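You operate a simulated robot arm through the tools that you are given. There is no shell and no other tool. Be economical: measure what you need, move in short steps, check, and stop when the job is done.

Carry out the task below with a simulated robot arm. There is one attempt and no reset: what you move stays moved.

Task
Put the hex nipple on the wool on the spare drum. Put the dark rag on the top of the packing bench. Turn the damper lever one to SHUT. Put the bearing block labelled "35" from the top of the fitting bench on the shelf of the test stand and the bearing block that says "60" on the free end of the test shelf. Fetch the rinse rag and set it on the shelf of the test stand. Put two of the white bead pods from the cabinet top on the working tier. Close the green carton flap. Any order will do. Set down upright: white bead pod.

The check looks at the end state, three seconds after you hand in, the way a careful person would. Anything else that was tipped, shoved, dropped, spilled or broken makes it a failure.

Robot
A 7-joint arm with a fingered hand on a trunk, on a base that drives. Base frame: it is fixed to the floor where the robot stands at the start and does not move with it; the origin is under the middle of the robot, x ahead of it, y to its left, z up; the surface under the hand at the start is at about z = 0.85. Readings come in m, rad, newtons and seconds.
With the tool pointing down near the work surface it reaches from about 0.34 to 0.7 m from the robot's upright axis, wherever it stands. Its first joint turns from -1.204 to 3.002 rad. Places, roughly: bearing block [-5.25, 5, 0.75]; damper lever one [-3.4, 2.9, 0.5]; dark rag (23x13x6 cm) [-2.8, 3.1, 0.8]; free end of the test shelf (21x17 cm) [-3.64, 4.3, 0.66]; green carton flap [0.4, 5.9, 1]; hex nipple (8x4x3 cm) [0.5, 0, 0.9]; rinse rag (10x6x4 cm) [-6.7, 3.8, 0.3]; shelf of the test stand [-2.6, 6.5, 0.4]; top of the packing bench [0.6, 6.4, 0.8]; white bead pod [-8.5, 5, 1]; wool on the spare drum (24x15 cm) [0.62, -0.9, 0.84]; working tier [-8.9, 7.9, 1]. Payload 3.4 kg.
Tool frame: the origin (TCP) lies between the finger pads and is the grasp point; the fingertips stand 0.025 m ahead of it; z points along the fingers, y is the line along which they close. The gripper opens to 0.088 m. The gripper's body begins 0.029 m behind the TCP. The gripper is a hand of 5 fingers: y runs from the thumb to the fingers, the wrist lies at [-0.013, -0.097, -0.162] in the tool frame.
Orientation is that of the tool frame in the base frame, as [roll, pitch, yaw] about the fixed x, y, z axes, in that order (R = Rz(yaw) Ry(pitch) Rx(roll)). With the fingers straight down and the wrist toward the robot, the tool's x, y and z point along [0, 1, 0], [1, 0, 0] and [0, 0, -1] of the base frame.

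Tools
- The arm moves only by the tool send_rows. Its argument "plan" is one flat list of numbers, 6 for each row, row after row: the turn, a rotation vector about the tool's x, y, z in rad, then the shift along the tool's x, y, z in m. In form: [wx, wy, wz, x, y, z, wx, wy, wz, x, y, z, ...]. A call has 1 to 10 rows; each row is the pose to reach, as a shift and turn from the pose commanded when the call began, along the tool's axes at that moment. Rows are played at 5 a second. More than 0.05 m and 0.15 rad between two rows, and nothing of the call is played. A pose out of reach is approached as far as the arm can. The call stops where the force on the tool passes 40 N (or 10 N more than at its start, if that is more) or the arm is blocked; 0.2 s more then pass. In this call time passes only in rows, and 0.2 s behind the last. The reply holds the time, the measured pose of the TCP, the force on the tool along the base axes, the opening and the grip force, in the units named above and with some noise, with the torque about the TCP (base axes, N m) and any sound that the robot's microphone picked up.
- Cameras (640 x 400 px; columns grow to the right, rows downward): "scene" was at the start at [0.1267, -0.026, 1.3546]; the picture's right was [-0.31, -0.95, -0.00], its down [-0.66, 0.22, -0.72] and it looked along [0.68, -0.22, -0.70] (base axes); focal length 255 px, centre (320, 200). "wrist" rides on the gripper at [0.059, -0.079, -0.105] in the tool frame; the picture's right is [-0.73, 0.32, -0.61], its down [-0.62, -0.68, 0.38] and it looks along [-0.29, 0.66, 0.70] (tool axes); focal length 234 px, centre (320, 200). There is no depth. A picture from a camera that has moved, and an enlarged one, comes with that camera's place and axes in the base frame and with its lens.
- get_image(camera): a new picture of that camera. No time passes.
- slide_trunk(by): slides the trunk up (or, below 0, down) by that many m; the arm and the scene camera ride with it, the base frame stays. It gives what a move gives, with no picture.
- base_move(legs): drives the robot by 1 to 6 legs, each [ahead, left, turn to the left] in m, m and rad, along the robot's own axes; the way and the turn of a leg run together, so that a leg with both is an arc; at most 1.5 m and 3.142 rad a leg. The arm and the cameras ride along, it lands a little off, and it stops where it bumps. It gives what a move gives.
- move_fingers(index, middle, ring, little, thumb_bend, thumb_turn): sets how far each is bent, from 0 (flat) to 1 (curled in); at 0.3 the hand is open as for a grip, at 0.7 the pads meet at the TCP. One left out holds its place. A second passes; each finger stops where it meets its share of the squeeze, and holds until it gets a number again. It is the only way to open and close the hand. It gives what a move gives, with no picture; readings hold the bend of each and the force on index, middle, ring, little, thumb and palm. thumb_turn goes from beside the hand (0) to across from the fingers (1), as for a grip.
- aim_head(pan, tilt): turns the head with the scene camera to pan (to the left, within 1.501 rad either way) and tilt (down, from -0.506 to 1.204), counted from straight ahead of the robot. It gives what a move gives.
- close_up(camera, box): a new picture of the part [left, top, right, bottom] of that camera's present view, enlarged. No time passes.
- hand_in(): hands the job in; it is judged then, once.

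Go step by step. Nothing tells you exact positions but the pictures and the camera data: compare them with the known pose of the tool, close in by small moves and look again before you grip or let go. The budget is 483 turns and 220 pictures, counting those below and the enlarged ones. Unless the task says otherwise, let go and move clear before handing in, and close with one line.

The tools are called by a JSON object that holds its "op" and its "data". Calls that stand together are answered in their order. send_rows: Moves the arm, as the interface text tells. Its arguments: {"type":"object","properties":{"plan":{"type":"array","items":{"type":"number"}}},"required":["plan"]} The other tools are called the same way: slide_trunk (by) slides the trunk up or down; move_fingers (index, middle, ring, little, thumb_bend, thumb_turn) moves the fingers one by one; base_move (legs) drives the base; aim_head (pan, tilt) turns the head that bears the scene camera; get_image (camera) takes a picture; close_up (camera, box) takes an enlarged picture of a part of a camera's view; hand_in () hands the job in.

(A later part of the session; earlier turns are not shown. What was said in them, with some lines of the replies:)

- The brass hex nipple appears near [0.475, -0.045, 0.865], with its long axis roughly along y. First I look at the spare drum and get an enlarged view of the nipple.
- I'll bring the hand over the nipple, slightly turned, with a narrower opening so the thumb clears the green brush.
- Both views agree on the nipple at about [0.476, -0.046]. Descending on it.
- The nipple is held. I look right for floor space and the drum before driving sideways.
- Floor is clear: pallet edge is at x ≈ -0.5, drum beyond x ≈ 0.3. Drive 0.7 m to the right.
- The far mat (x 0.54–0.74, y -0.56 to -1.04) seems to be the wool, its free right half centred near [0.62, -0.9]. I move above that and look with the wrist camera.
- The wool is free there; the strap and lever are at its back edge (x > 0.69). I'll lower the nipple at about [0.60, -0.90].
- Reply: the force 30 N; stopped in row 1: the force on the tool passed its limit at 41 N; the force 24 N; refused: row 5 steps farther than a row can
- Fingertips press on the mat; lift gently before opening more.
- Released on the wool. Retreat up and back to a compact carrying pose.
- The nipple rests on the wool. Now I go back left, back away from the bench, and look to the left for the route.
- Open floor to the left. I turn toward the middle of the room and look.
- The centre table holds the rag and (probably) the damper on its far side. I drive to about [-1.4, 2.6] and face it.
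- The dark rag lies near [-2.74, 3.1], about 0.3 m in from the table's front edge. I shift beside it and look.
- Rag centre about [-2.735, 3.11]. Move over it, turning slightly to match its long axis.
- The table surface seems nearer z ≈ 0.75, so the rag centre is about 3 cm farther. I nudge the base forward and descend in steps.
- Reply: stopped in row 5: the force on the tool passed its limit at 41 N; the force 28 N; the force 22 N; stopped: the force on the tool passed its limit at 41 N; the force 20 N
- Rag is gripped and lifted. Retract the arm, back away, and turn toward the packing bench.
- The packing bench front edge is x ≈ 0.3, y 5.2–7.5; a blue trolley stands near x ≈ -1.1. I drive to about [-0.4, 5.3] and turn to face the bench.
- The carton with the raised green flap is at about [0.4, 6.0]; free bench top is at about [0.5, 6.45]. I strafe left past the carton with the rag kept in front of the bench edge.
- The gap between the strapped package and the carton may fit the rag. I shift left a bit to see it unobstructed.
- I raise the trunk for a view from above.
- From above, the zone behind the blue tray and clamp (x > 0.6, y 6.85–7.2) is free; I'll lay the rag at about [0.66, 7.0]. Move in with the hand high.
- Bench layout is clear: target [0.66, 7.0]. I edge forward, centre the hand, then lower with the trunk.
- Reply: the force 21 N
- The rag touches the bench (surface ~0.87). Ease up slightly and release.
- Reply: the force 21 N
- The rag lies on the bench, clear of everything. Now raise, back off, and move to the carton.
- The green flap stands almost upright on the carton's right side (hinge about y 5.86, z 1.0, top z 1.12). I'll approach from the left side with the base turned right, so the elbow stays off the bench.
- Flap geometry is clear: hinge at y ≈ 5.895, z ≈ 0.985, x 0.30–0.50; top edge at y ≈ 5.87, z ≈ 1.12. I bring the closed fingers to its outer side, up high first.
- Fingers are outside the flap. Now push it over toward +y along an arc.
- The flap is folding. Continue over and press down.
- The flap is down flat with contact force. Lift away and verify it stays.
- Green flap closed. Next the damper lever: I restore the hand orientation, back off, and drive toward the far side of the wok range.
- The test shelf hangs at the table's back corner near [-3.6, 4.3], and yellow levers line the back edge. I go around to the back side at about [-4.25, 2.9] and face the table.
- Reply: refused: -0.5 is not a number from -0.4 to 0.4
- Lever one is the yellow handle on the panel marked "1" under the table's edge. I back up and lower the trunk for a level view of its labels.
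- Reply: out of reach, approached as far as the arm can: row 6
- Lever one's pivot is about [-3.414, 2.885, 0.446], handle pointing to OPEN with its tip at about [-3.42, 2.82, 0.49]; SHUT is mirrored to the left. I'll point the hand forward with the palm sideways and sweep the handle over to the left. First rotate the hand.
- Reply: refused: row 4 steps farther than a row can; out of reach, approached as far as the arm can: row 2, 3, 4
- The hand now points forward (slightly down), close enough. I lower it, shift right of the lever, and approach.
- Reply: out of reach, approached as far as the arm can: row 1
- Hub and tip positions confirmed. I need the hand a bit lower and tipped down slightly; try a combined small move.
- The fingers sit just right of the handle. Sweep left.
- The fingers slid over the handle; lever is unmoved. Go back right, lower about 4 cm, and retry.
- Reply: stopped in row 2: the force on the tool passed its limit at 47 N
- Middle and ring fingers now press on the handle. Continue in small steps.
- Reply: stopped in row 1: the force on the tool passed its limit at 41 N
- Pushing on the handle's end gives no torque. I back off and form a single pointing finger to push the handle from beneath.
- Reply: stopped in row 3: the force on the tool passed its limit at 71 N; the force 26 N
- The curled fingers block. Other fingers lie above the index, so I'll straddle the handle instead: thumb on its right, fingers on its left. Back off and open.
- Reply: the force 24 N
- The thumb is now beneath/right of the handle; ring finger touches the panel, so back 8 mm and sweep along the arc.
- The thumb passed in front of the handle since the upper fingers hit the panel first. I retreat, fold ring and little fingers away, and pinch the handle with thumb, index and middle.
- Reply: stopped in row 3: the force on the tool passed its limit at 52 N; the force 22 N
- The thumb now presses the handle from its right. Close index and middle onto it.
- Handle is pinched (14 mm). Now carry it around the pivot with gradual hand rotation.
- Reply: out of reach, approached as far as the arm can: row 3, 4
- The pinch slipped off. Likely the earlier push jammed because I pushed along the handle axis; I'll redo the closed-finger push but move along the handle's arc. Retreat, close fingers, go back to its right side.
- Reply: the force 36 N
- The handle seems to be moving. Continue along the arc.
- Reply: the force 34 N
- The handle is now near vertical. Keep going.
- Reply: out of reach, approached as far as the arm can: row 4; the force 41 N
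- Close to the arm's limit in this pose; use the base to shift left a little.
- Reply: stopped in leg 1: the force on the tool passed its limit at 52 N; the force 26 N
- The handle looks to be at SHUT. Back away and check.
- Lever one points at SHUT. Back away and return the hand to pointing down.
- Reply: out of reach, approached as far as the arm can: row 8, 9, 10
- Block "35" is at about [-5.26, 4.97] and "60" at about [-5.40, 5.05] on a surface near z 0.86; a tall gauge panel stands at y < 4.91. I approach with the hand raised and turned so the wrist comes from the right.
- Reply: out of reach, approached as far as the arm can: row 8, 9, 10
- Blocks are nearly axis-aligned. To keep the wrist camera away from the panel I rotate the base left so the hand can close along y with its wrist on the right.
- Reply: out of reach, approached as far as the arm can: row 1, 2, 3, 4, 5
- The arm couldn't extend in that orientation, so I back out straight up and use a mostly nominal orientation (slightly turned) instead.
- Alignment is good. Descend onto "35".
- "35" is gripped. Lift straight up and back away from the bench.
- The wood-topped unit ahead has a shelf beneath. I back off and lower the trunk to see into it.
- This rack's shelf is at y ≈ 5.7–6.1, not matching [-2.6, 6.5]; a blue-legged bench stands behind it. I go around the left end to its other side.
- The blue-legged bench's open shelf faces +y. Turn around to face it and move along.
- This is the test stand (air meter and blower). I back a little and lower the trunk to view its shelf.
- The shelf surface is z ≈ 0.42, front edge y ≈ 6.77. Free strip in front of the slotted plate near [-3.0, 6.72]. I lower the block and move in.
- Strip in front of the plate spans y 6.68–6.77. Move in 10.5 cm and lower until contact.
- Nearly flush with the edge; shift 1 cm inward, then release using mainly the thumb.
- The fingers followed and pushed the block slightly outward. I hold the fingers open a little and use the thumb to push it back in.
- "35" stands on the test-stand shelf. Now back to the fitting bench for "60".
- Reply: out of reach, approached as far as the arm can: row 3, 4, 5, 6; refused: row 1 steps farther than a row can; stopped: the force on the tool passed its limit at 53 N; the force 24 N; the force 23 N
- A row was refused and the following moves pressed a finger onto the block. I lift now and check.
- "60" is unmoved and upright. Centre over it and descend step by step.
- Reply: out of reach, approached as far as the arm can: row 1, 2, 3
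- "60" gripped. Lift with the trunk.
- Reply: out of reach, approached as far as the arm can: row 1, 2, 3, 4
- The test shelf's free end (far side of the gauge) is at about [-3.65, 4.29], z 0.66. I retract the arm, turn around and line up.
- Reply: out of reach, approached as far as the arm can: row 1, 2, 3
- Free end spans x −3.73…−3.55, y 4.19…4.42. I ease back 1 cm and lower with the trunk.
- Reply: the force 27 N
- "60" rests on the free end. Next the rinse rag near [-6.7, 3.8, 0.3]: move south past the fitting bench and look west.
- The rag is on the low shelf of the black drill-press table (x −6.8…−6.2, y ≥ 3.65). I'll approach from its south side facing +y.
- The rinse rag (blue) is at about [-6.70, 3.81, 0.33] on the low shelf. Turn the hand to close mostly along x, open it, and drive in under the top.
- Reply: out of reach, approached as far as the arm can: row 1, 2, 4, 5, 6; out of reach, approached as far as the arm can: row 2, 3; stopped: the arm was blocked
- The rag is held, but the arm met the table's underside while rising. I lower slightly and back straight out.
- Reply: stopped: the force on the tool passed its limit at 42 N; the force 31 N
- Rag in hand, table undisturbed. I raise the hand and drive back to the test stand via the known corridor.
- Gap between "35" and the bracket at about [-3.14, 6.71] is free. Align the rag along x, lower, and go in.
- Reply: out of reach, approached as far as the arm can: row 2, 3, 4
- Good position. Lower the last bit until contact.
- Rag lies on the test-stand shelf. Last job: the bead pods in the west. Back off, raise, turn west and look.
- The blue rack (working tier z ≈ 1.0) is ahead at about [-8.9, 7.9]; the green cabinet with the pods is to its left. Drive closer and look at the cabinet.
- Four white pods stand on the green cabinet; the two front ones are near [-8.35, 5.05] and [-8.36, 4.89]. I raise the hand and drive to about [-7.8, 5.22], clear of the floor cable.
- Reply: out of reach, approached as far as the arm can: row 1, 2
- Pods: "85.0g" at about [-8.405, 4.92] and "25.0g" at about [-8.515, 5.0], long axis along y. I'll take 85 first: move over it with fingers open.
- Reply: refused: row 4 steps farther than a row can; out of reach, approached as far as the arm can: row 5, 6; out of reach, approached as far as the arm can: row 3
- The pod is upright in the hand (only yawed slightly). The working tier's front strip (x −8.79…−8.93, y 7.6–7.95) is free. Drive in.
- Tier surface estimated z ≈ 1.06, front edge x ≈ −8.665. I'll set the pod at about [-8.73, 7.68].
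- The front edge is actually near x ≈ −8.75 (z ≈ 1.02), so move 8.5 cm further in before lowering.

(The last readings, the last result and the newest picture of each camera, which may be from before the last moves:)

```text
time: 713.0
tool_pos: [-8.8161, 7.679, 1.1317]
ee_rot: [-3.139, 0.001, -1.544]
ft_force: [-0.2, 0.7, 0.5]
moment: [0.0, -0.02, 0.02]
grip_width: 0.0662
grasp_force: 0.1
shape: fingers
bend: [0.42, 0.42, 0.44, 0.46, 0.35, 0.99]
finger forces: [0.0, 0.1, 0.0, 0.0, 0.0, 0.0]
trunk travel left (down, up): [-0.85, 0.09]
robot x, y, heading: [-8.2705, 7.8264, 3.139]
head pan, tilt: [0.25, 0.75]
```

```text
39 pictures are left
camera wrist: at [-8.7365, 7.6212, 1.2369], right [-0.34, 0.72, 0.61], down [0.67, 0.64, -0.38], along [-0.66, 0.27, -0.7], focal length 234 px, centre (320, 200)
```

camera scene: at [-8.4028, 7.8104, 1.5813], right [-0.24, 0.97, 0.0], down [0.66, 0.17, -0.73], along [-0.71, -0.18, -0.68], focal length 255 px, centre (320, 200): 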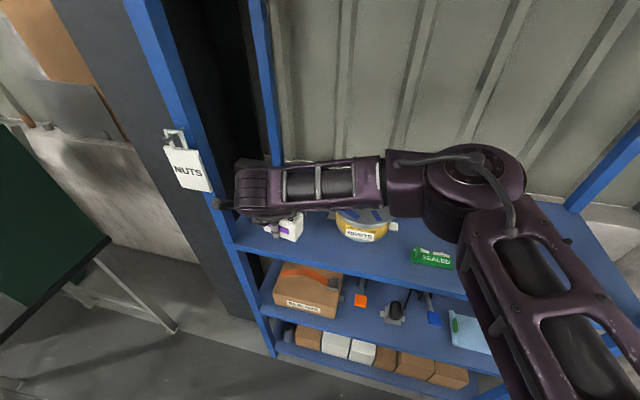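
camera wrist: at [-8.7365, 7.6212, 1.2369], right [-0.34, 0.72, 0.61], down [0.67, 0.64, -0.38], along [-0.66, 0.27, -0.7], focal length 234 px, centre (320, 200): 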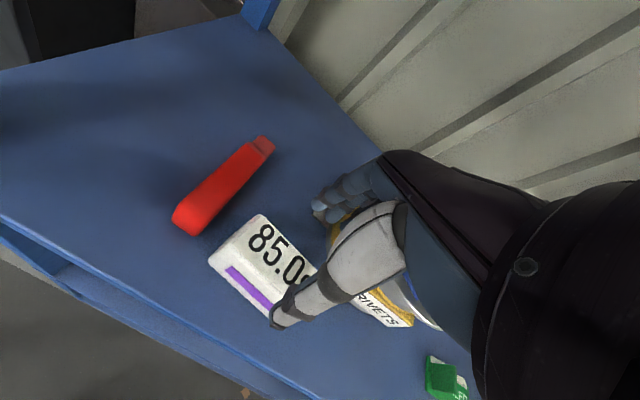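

"85.0g" stands upright on the tier. Back out and go for "45.0g", which has free space around it.

{"op": "base_move", "data": {"legs": [[-0.8, 0, 0], [0, 1.4, 0], [0, 1.33, 0]]}}

{"op": "send_rows", "data": {"plan": [0, 0, 0, 0, -0.03, -0.03, 0, 0, 0, 0, -0.06, -0.06]}}

{"op": "base_move", "data": {"legs": [[0.3, 0, 0], [0, 0, 0.42]]}}

{"op": "get_image", "data": {"camera": "wrist"}}

```text
time: 730.1
tool_pos: [-8.0345, 4.9468, 1.1313]
ee_rot: [-3.14, 0.002, -1.543]
ft_force: [-0.4, -0.2, -0.3]
moment: [0.03, 0.03, 0.03]
grip_width: 0.0663
grasp_force: 0.0
shape: fingers
bend: [0.42, 0.42, 0.44, 0.46, 0.35, 0.99]
finger forces: [0.0, 0.0, 0.1, 0.0, 0.0, 0.0]
trunk travel left (down, up): [-0.85, 0.09]
robot x, y, heading: [-7.4875, 5.1039, 3.143]
head pan, tilt: [0.25, 0.75]
```

```text
time: 730.7
tool_pos: [-7.973, 4.9486, 1.1918]
ee_rot: [-3.139, 0.0, -1.544]
ft_force: [-1.6, 1.0, 0.2]
moment: [-0.02, -0.01, -0.02]
grip_width: 0.0664
grasp_force: 0.0
shape: fingers
bend: [0.42, 0.42, 0.44, 0.46, 0.35, 0.99]
finger forces: [0.0, 0.0, 0.1, 0.1, 0.0, 0.1]
trunk travel left (down, up): [-0.85, 0.09]
robot x, y, heading: [-7.489, 5.1036, 3.138]
head pan, tilt: [0.25, 0.75]
```

```text
time: 734.0
tool_pos: [-8.168, 4.7629, 1.1908]
ee_rot: [-3.14, 0.0, -1.121]
ft_force: [0.1, -0.5, 0.1]
moment: [0.0, 0.01, -0.05]
grip_width: 0.0664
grasp_force: 0.0
shape: fingers
bend: [0.42, 0.42, 0.44, 0.46, 0.35, 0.99]
finger forces: [0.0, 0.0, 0.1, 0.0, 0.1, 0.0]
trunk travel left (down, up): [-0.85, 0.09]
robot x, y, heading: [-7.788, 5.1025, -2.716]
head pan, tilt: [0.25, 0.75]
```

```text
38 pictures are left
camera wrist: at [-8.0732, 4.7441, 1.2967], right [-0.61, 0.51, 0.61], down [0.34, 0.86, -0.38], along [-0.72, -0.02, -0.7], focal length 234 px, centre (320, 200)
```

wrist: 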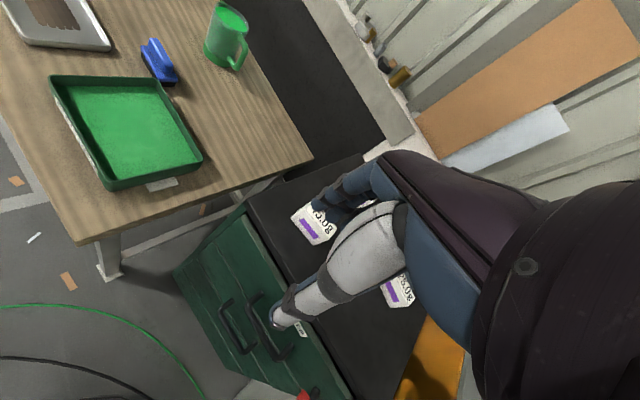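

{"op": "base_move", "data": {"legs": [[0.04, 0, 0]]}}

{"op": "send_rows", "data": {"plan": [0, 0, 0.1, -0.025, 0.036, 0, 0, 0, 0.2, -0.05, 0.074, 0, 0, 0, 0.3, -0.078, 0.112, 0, 0, 0, 0.42, -0.107, 0.152, 0]}}

{"op": "get_image", "data": {"camera": "wrist"}}

```text
time: 734.9
tool_pos: [-8.2012, 4.748, 1.193]
ee_rot: [3.139, 0.0, -1.12]
ft_force: [0.1, 0.1, 0.2]
moment: [-0.03, 0.07, -0.03]
grip_width: 0.066
grasp_force: 0.0
shape: fingers
bend: [0.42, 0.42, 0.44, 0.46, 0.35, 0.99]
finger forces: [0.1, 0.1, 0.0, 0.0, 0.1, 0.0]
trunk travel left (down, up): [-0.85, 0.09]
robot x, y, heading: [-7.8263, 5.0808, -2.714]
head pan, tilt: [0.25, 0.75]
```

```text
time: 735.9
tool_pos: [-8.3894, 4.7762, 1.1917]
ee_rot: [-3.139, 0.002, -1.542]
ft_force: [0.1, 0.3, -0.5]
moment: [-0.02, -0.05, -0.01]
grip_width: 0.0662
grasp_force: 0.1
shape: fingers
bend: [0.42, 0.42, 0.44, 0.46, 0.35, 0.99]
finger forces: [0.0, 0.0, 0.0, 0.0, 0.0, 0.1]
trunk travel left (down, up): [-0.85, 0.09]
robot x, y, heading: [-7.8247, 5.0849, -2.721]
head pan, tilt: [0.25, 0.75]
```

```text
37 pictures are left
camera wrist: at [-8.3101, 4.7196, 1.2963], right [-0.35, 0.71, 0.61], down [0.66, 0.64, -0.38], along [-0.66, 0.27, -0.7], focal length 234 px, centre (320, 200)
```

wrist: 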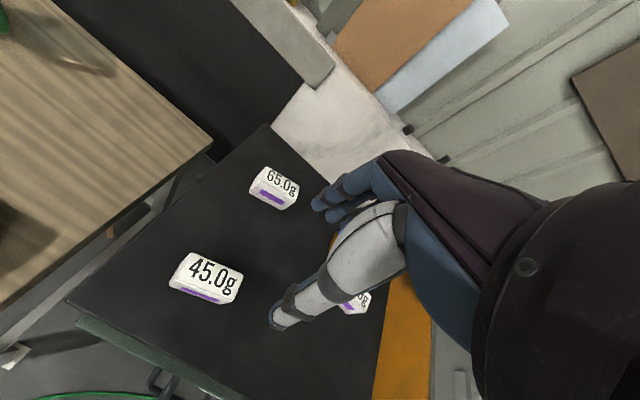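

{"op": "send_rows", "data": {"plan": [0, 0, 0, 0.014, 0.009, 0]}}

{"op": "move_fingers", "data": {"index": 0.36, "middle": 0.36, "ring": 0.36, "little": 0.36, "thumb_bend": 0.36}}

{"op": "slide_trunk", "data": {"by": -0.19}}

{"op": "get_image", "data": {"camera": "wrist"}}

```text
time: 736.2
tool_pos: [-8.3964, 4.7601, 1.1911]
ee_rot: [-3.139, 0.001, -1.539]
ft_force: [-0.5, -0.5, -0.5]
moment: [0.02, -0.03, 0.04]
grip_width: 0.066
grasp_force: 0.0
shape: fingers
bend: [0.42, 0.42, 0.44, 0.46, 0.35, 0.99]
finger forces: [0.0, 0.0, 0.0, 0.0, 0.0, 0.0]
trunk travel left (down, up): [-0.85, 0.09]
robot x, y, heading: [-7.8254, 5.0864, -2.721]
head pan, tilt: [0.25, 0.75]
```

```text
time: 737.2
tool_pos: [-8.3959, 4.7621, 1.1912]
ee_rot: [-3.139, 0.0, -1.541]
ft_force: [-1.1, 0.0, -0.3]
moment: [0.0, 0.0, -0.04]
grip_width: 0.0722
grasp_force: 0.1
shape: fingers
bend: [0.36, 0.36, 0.36, 0.36, 0.36, 0.99]
finger forces: [0.0, 0.0, 0.0, 0.0, 0.0, 0.0]
trunk travel left (down, up): [-0.85, 0.09]
robot x, y, heading: [-7.824, 5.0858, -2.718]
head pan, tilt: [0.25, 0.75]
```

```text
time: 739.3
tool_pos: [-8.3964, 4.76, 1.0015]
ee_rot: [-3.139, -0.001, -1.54]
ft_force: [0.9, 1.3, 0.4]
moment: [-0.01, 0.01, 0.01]
grip_width: 0.0718
grasp_force: 0.1
shape: fingers
bend: [0.36, 0.36, 0.36, 0.36, 0.36, 0.99]
finger forces: [0.0, 0.0, 0.1, 0.1, 0.1, 0.0]
trunk travel left (down, up): [-0.66, 0.28]
robot x, y, heading: [-7.8244, 5.0867, -2.723]
head pan, tilt: [0.25, 0.75]
```

```text
36 pictures are left
camera wrist: at [-8.3171, 4.7056, 1.1068], right [-0.35, 0.72, 0.61], down [0.66, 0.64, -0.38], along [-0.66, 0.27, -0.7], focal length 234 px, centre (320, 200)
```

wrist: 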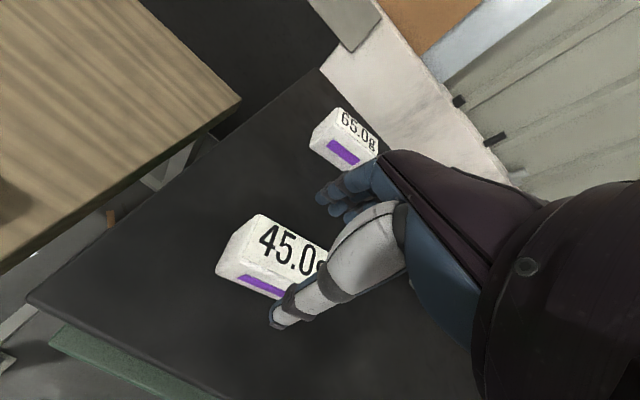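

{"op": "send_rows", "data": {"plan": [0, 0, 0, 0.002, 0.005, 0.025, 0, 0, 0, 0.002, 0.005, 0.05, 0, 0, 0, 0.002, 0.005, 0.071]}}

{"op": "get_image", "data": {"camera": "wrist"}}

```text
time: 740.1
tool_pos: [-8.4013, 4.7584, 0.9315]
ee_rot: [-3.141, 0.0, -1.54]
ft_force: [1.1, 0.2, 0.2]
moment: [-0.03, 0.02, -0.01]
grip_width: 0.0724
grasp_force: 0.8
shape: fingers
bend: [0.36, 0.36, 0.36, 0.36, 0.36, 0.99]
finger forces: [0.0, 0.1, 0.1, 0.0, 0.9, 0.0]
trunk travel left (down, up): [-0.66, 0.28]
robot x, y, heading: [-7.8203, 5.0876, -2.722]
head pan, tilt: [0.25, 0.75]
```

```text
35 pictures are left
camera wrist: at [-8.3215, 4.7027, 1.0354], right [-0.35, 0.72, 0.61], down [0.66, 0.64, -0.38], along [-0.66, 0.27, -0.7], focal length 234 px, centre (320, 200)
```

wrist: 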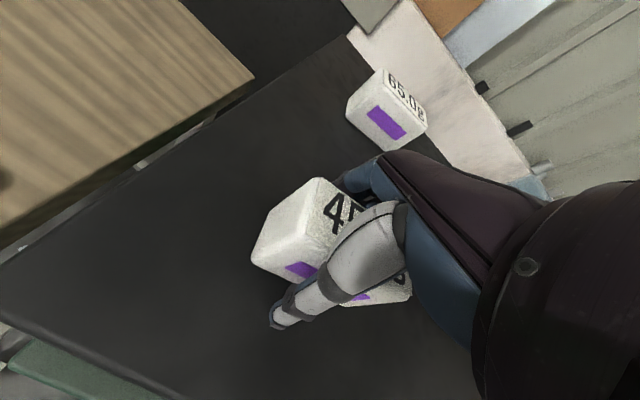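

Straddled properly. Close and lift.

{"op": "move_fingers", "data": {"index": 0.7, "middle": 0.7, "ring": 0.7, "little": 0.7, "thumb_bend": 0.7}}

{"op": "slide_trunk", "data": {"by": 0.18}}

{"op": "close_up", "data": {"camera": "wrist", "box": [220, 140, 420, 340]}}

```text
time: 741.1
tool_pos: [-8.4017, 4.7585, 0.9314]
ee_rot: [-3.141, 0.002, -1.54]
ft_force: [-0.8, 0.3, 3.4]
moment: [0.08, 0.16, 0.04]
grip_width: 0.0327
grasp_force: 21.8
shape: fingers
bend: [0.58, 0.62, 0.62, 0.65, 0.55, 0.95]
finger forces: [7.0, 6.2, 4.7, 4.3, 20.8, 0.0]
trunk travel left (down, up): [-0.66, 0.28]
robot x, y, heading: [-7.8249, 5.084, -2.726]
head pan, tilt: [0.25, 0.75]
```

```text
time: 743.1
tool_pos: [-8.4023, 4.7585, 1.1094]
ee_rot: [-3.139, 0.002, -1.541]
ft_force: [-0.5, -0.6, -1.8]
moment: [-0.05, 0.03, 0.01]
grip_width: 0.0332
grasp_force: 18.9
shape: fingers
bend: [0.58, 0.63, 0.64, 0.66, 0.55, 0.95]
finger forces: [6.9, 5.1, 3.6, 3.0, 19.0, 0.1]
trunk travel left (down, up): [-0.84, 0.1]
robot x, y, heading: [-7.8238, 5.0853, -2.722]
head pan, tilt: [0.25, 0.75]
```

```text
2.00 times, centred on (320, 240) of wrist
camera zoom: at [-8.3223, 4.7028, 1.2151], right [-0.35, 0.71, 0.61], down [0.66, 0.64, -0.38], along [-0.66, 0.27, -0.7], focal length 468 px, centre (320, 120)
```

zoom: 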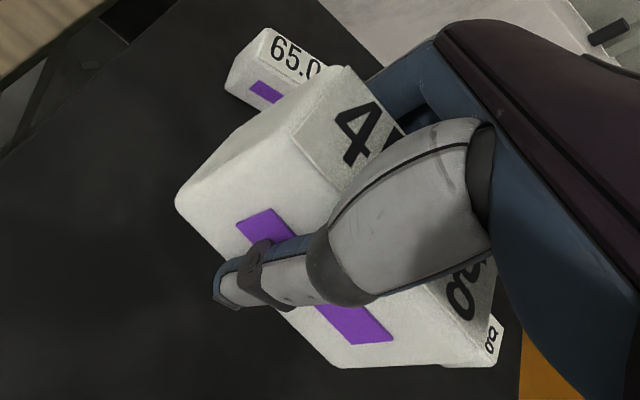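

{"op": "send_rows", "data": {"plan": [0, 0, 0, 0, 0, -0.04, 0, 0, 0, 0, -0.02, -0.08, 0, 0, 0, 0, -0.06, -0.09]}}

{"op": "base_move", "data": {"legs": [[-0.35, 0, 0], [0, 0, -0.42], [0, -1.4, 0], [0, -1.2, 0]]}}

{"op": "aim_head", "data": {"pan": 0.2, "tilt": 0.4}}

{"op": "get_image", "data": {"camera": "scene"}}

```text
time: 743.9
tool_pos: [-8.3397, 4.7618, 1.2005]
ee_rot: [-3.139, 0.002, -1.542]
ft_force: [0.0, -0.8, -2.0]
moment: [-0.05, 0.01, 0.01]
grip_width: 0.0329
grasp_force: 19.1
shape: fingers
bend: [0.58, 0.63, 0.64, 0.66, 0.55, 0.94]
finger forces: [7.1, 5.2, 3.7, 2.8, 19.1, 0.0]
trunk travel left (down, up): [-0.84, 0.1]
robot x, y, heading: [-7.8211, 5.0904, -2.724]
head pan, tilt: [0.25, 0.75]
```

```text
time: 759.7
tool_pos: [-8.105, 7.7414, 1.2002]
ee_rot: [3.141, 0.004, -1.958]
ft_force: [0.4, 0.1, -2.4]
moment: [-0.01, 0.02, -0.01]
grip_width: 0.0327
grasp_force: 18.2
shape: fingers
bend: [0.58, 0.63, 0.64, 0.66, 0.55, 0.94]
finger forces: [7.0, 5.1, 3.7, 2.8, 18.6, 0.1]
trunk travel left (down, up): [-0.84, 0.1]
robot x, y, heading: [-7.5041, 7.8273, -3.141]
head pan, tilt: [0.25, 0.75]
```

```text
time: 760.5
tool_pos: [-8.1059, 7.7434, 1.2001]
ee_rot: [-3.138, 0.003, -1.959]
ft_force: [0.7, -0.2, -1.7]
moment: [-0.02, -0.01, 0.01]
grip_width: 0.0329
grasp_force: 18.3
shape: fingers
bend: [0.58, 0.63, 0.64, 0.66, 0.55, 0.94]
finger forces: [7.0, 5.1, 3.6, 2.6, 18.5, 0.1]
trunk travel left (down, up): [-0.84, 0.1]
robot x, y, heading: [-7.5002, 7.829, -3.139]
head pan, tilt: [0.201, 0.4]
```

```text
33 pictures are left
camera scene: at [-7.6434, 7.809, 1.6022], right [-0.2, 0.98, 0.0], down [0.38, 0.08, -0.92], along [-0.9, -0.18, -0.39], focal length 255 px, centre (320, 200)
```

scene: 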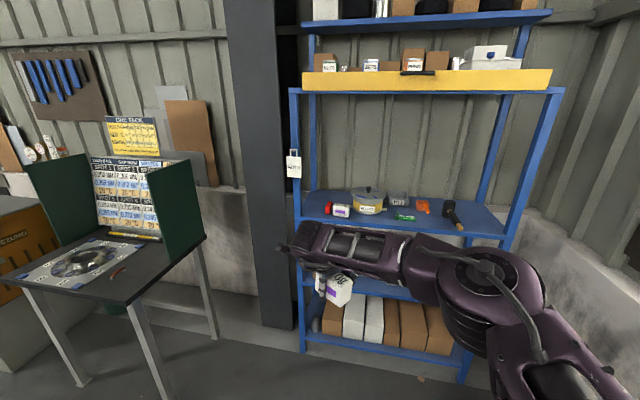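

The front strip before the rivets pot (y ≈ 7.86) is free for the second pod. Rotate the hand back, then drive in.

{"op": "send_rows", "data": {"plan": [0, 0, -0.14, -0.008, -0.02, 0, 0, 0, -0.28, -0.016, -0.038, 0, 0, 0, -0.416, -0.0227, -0.0556, 0]}}

{"op": "base_move", "data": {"legs": [[0, -0.115, 0], [0.66, 0, 0]]}}

{"op": "get_image", "data": {"camera": "wrist"}}

```text
time: 761.3
tool_pos: [-8.0459, 7.7442, 1.199]
ee_rot: [-3.14, 0.0, -1.543]
ft_force: [-0.1, 0.4, -2.7]
moment: [-0.03, 0.04, 0.03]
grip_width: 0.0326
grasp_force: 18.4
shape: fingers
bend: [0.58, 0.63, 0.64, 0.67, 0.55, 0.94]
finger forces: [7.0, 5.1, 3.6, 2.6, 18.3, 0.0]
trunk travel left (down, up): [-0.84, 0.1]
robot x, y, heading: [-7.5003, 7.8288, -3.143]
head pan, tilt: [0.201, 0.4]
```

```text
time: 765.8
tool_pos: [-8.7057, 7.8643, 1.1995]
ee_rot: [-3.139, 0.0, -1.549]
ft_force: [0.5, -1.0, -1.4]
moment: [-0.01, -0.04, 0.02]
grip_width: 0.0328
grasp_force: 18.5
shape: fingers
bend: [0.58, 0.63, 0.64, 0.67, 0.55, 0.94]
finger forces: [7.0, 5.0, 3.6, 2.6, 18.3, 0.0]
trunk travel left (down, up): [-0.84, 0.1]
robot x, y, heading: [-8.1598, 7.9483, 3.129]
head pan, tilt: [0.201, 0.4]
```

```text
32 pictures are left
camera wrist: at [-8.6268, 7.8067, 1.3054], right [-0.34, 0.72, 0.61], down [0.67, 0.64, -0.38], along [-0.66, 0.28, -0.7], focal length 234 px, centre (320, 200)
```

wrist: 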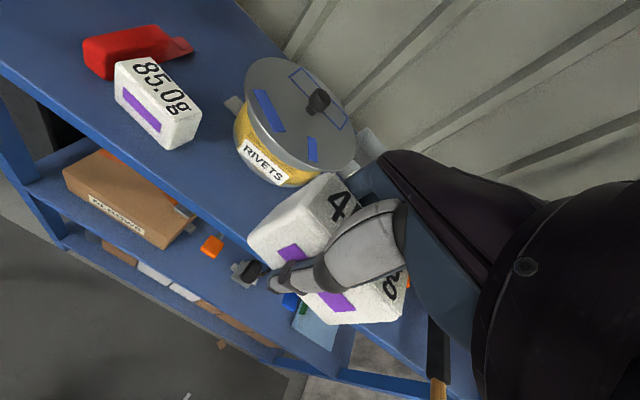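

{"op": "send_rows", "data": {"plan": [0, 0, 0, 0, 0.045, 0, 0, 0, 0, 0, 0.09, 0, 0, 0, 0, 0, 0.09, 0.04, 0, 0, 0, 0, 0.09, 0.08, 0, 0, 0, 0, 0.09, 0.115]}}

{"op": "get_image", "data": {"camera": "wrist"}}

```text
time: 767.0
tool_pos: [-8.7972, 7.8604, 1.0841]
ee_rot: [-3.138, -0.001, -1.549]
ft_force: [-0.4, 0.6, -3.0]
moment: [0.0, 0.05, 0.01]
grip_width: 0.0328
grasp_force: 17.7
shape: fingers
bend: [0.58, 0.63, 0.64, 0.67, 0.55, 0.94]
finger forces: [7.1, 4.9, 3.5, 2.5, 17.9, 0.1]
trunk travel left (down, up): [-0.84, 0.1]
robot x, y, heading: [-8.1603, 7.944, 3.14]
head pan, tilt: [0.201, 0.4]
```

```text
31 pictures are left
camera wrist: at [-8.7181, 7.804, 1.189], right [-0.34, 0.72, 0.61], down [0.67, 0.64, -0.38], along [-0.66, 0.28, -0.7], focal length 234 px, centre (320, 200)
```

wrist: 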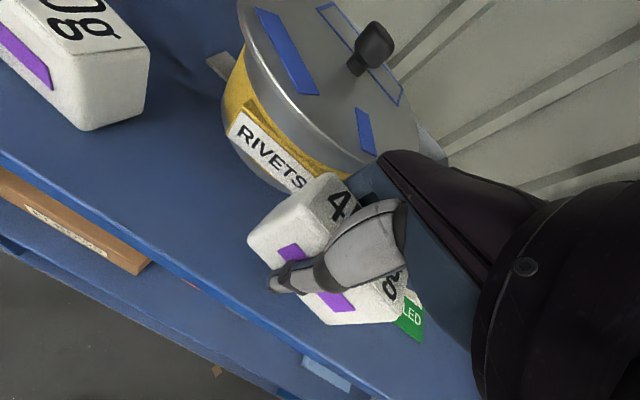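

{"op": "send_rows", "data": {"plan": [0, 0, 0, 0.015, 0, 0.01, 0, 0, 0, 0.015, 0, 0.022, 0, 0, 0, 0.015, 0, 0.029, 0, 0, 0, 0.015, 0, 0.033]}}

```text
time: 768.0
tool_pos: [-8.7953, 7.8467, 1.0525]
ee_rot: [-3.14, 0.0, -1.548]
ft_force: [0.1, 0.2, 0.4]
moment: [0.15, 0.07, -0.02]
grip_width: 0.0328
grasp_force: 19.3
shape: fingers
bend: [0.58, 0.63, 0.64, 0.67, 0.55, 0.94]
finger forces: [7.0, 5.2, 4.0, 3.0, 18.9, 0.1]
trunk travel left (down, up): [-0.84, 0.1]
robot x, y, heading: [-8.1623, 7.9427, 3.134]
head pan, tilt: [0.201, 0.4]
```

{"op": "send_rows", "data": {"plan": [0, 0, 0, 0, 0, 0.003]}}

{"op": "move_fingers", "data": {"index": 0.47, "middle": 0.5, "ring": 0.5, "little": 0.52, "thumb_bend": 0.38}}

{"op": "send_rows", "data": {"plan": [0, 0, 0, 0, 0, -0.005]}}

{"op": "get_image", "data": {"camera": "wrist"}}

```text
time: 768.4
tool_pos: [-8.7931, 7.8459, 1.0507]
ee_rot: [3.139, 0.0, -1.547]
ft_force: [-2.0, -0.4, 8.8]
moment: [0.32, 0.15, 0.04]
grip_width: 0.0328
grasp_force: 20.8
shape: fingers
bend: [0.59, 0.63, 0.64, 0.67, 0.55, 0.94]
finger forces: [7.4, 5.8, 4.7, 3.5, 20.4, 0.0]
trunk travel left (down, up): [-0.84, 0.1]
robot x, y, heading: [-8.1636, 7.9497, 3.135]
head pan, tilt: [0.201, 0.4]
```

```text
time: 769.4
tool_pos: [-8.7952, 7.8468, 1.0479]
ee_rot: [-3.139, 0.0, -1.548]
ft_force: [-0.1, 0.1, 0.4]
moment: [-0.01, 0.03, -0.01]
grip_width: 0.0578
grasp_force: 0.6
shape: fingers
bend: [0.47, 0.51, 0.5, 0.52, 0.38, 0.99]
finger forces: [0.0, 1.3, 0.0, 0.0, 0.3, 0.0]
trunk travel left (down, up): [-0.84, 0.1]
robot x, y, heading: [-8.1644, 7.9461, 3.138]
head pan, tilt: [0.201, 0.4]
```

```text
time: 769.8
tool_pos: [-8.7947, 7.8482, 1.0533]
ee_rot: [-3.139, -0.001, -1.549]
ft_force: [0.3, 0.2, -0.9]
moment: [0.01, 0.01, 0.03]
grip_width: 0.0576
grasp_force: 0.0
shape: fingers
bend: [0.47, 0.5, 0.5, 0.52, 0.38, 0.99]
finger forces: [0.0, 0.1, 0.0, 0.1, 0.0, 0.0]
trunk travel left (down, up): [-0.84, 0.1]
robot x, y, heading: [-8.1597, 7.9426, 3.135]
head pan, tilt: [0.201, 0.4]
```

```text
30 pictures are left
camera wrist: at [-8.7164, 7.7903, 1.1588], right [-0.34, 0.72, 0.61], down [0.67, 0.64, -0.38], along [-0.66, 0.28, -0.7], focal length 234 px, centre (320, 200)
```

wrist: 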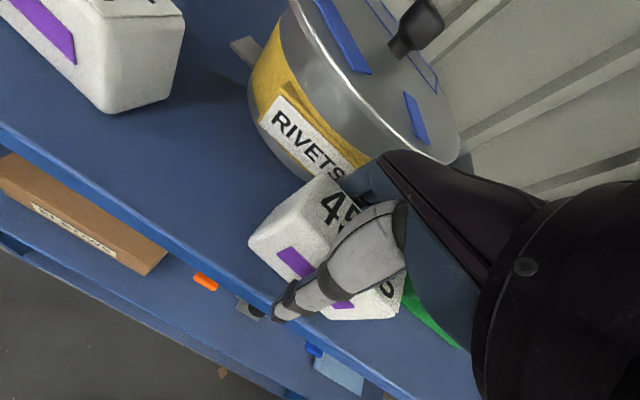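

Released and upright. Lift straight up and back out.

{"op": "move_fingers", "data": {"thumb_bend": 0.33}}

{"op": "send_rows", "data": {"plan": [0, 0, 0, 0, 0, -0.02, 0, 0, 0, 0, 0, -0.05, 0, 0, 0, 0, 0, -0.09, 0, 0, 0, 0, 0, -0.12]}}

{"op": "base_move", "data": {"legs": [[-0.6, 0, 0]]}}

{"op": "aim_head", "data": {"pan": 0.25, "tilt": 0.4}}

{"op": "close_up", "data": {"camera": "scene", "box": [260, 150, 500, 300]}}

```text
time: 770.8
tool_pos: [-8.7956, 7.8473, 1.053]
ee_rot: [-3.139, 0.0, -1.55]
ft_force: [-0.3, 0.4, 0.6]
moment: [0.0, -0.01, 0.0]
grip_width: 0.0627
grasp_force: 0.1
shape: fingers
bend: [0.47, 0.5, 0.5, 0.52, 0.33, 0.99]
finger forces: [0.1, 0.0, 0.0, 0.0, 0.0, 0.0]
trunk travel left (down, up): [-0.84, 0.1]
robot x, y, heading: [-8.16, 7.9462, 3.137]
head pan, tilt: [0.201, 0.4]
```

```text
time: 771.8
tool_pos: [-8.7957, 7.8466, 1.1749]
ee_rot: [-3.14, -0.001, -1.551]
ft_force: [0.3, 0.4, 0.1]
moment: [-0.05, -0.01, -0.05]
grip_width: 0.0628
grasp_force: 0.1
shape: fingers
bend: [0.47, 0.5, 0.5, 0.52, 0.33, 0.99]
finger forces: [0.0, 0.1, 0.1, 0.0, 0.1, 0.1]
trunk travel left (down, up): [-0.84, 0.1]
robot x, y, heading: [-8.1615, 7.945, 3.136]
head pan, tilt: [0.201, 0.4]
```

```text
time: 775.2
tool_pos: [-8.1954, 7.8452, 1.1736]
ee_rot: [-3.138, 0.0, -1.552]
ft_force: [-0.3, 0.1, 0.7]
moment: [0.03, 0.01, -0.03]
grip_width: 0.063
grasp_force: 0.1
shape: fingers
bend: [0.47, 0.5, 0.5, 0.52, 0.33, 0.99]
finger forces: [0.1, 0.1, 0.0, 0.0, 0.0, 0.0]
trunk travel left (down, up): [-0.84, 0.1]
robot x, y, heading: [-7.5609, 7.9396, 3.134]
head pan, tilt: [0.201, 0.4]
```

```text
time: 775.8
tool_pos: [-8.1959, 7.8448, 1.1735]
ee_rot: [-3.139, -0.001, -1.552]
ft_force: [-0.1, -0.8, -0.2]
moment: [0.0, 0.03, 0.0]
grip_width: 0.063
grasp_force: 0.0
shape: fingers
bend: [0.47, 0.5, 0.5, 0.52, 0.33, 0.99]
finger forces: [0.1, 0.1, 0.0, 0.0, 0.0, 0.0]
trunk travel left (down, up): [-0.84, 0.1]
robot x, y, heading: [-7.5556, 7.9423, 3.133]
head pan, tilt: [0.25, 0.4]
```

```text
2.67 times, centred on (380, 225) of scene
camera zoom: at [-7.7004, 7.9184, 1.6024], right [-0.24, 0.97, 0.0], down [0.38, 0.09, -0.92], along [-0.89, -0.22, -0.39], focal length 679 px, centre (160, 133)
```

zoom: 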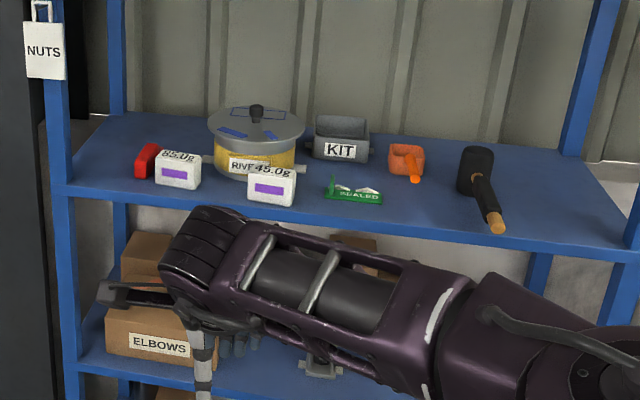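

Both pods stand upright on the working tier, and every other item has been placed and checked. Handing in.

{"op": "hand_in", "data": {}}

```text
The job is handed in.
```

I finished every part of the task, checked each one by camera after letting go, and handed the job in. The hex nipple is on the wool and the dark rag is on the packing bench. Damper lever one points to SHUT and the green carton flap is closed. Block "35" and the rinse rag are on the test-stand shelf, and block "60" is on the free end of the test shelf. Bead pods 85.0g and 45.0g stand upright on the working tier. A finger pressed on "60" once and the arm touched the underside of the black table once; neither moved anything I could see.
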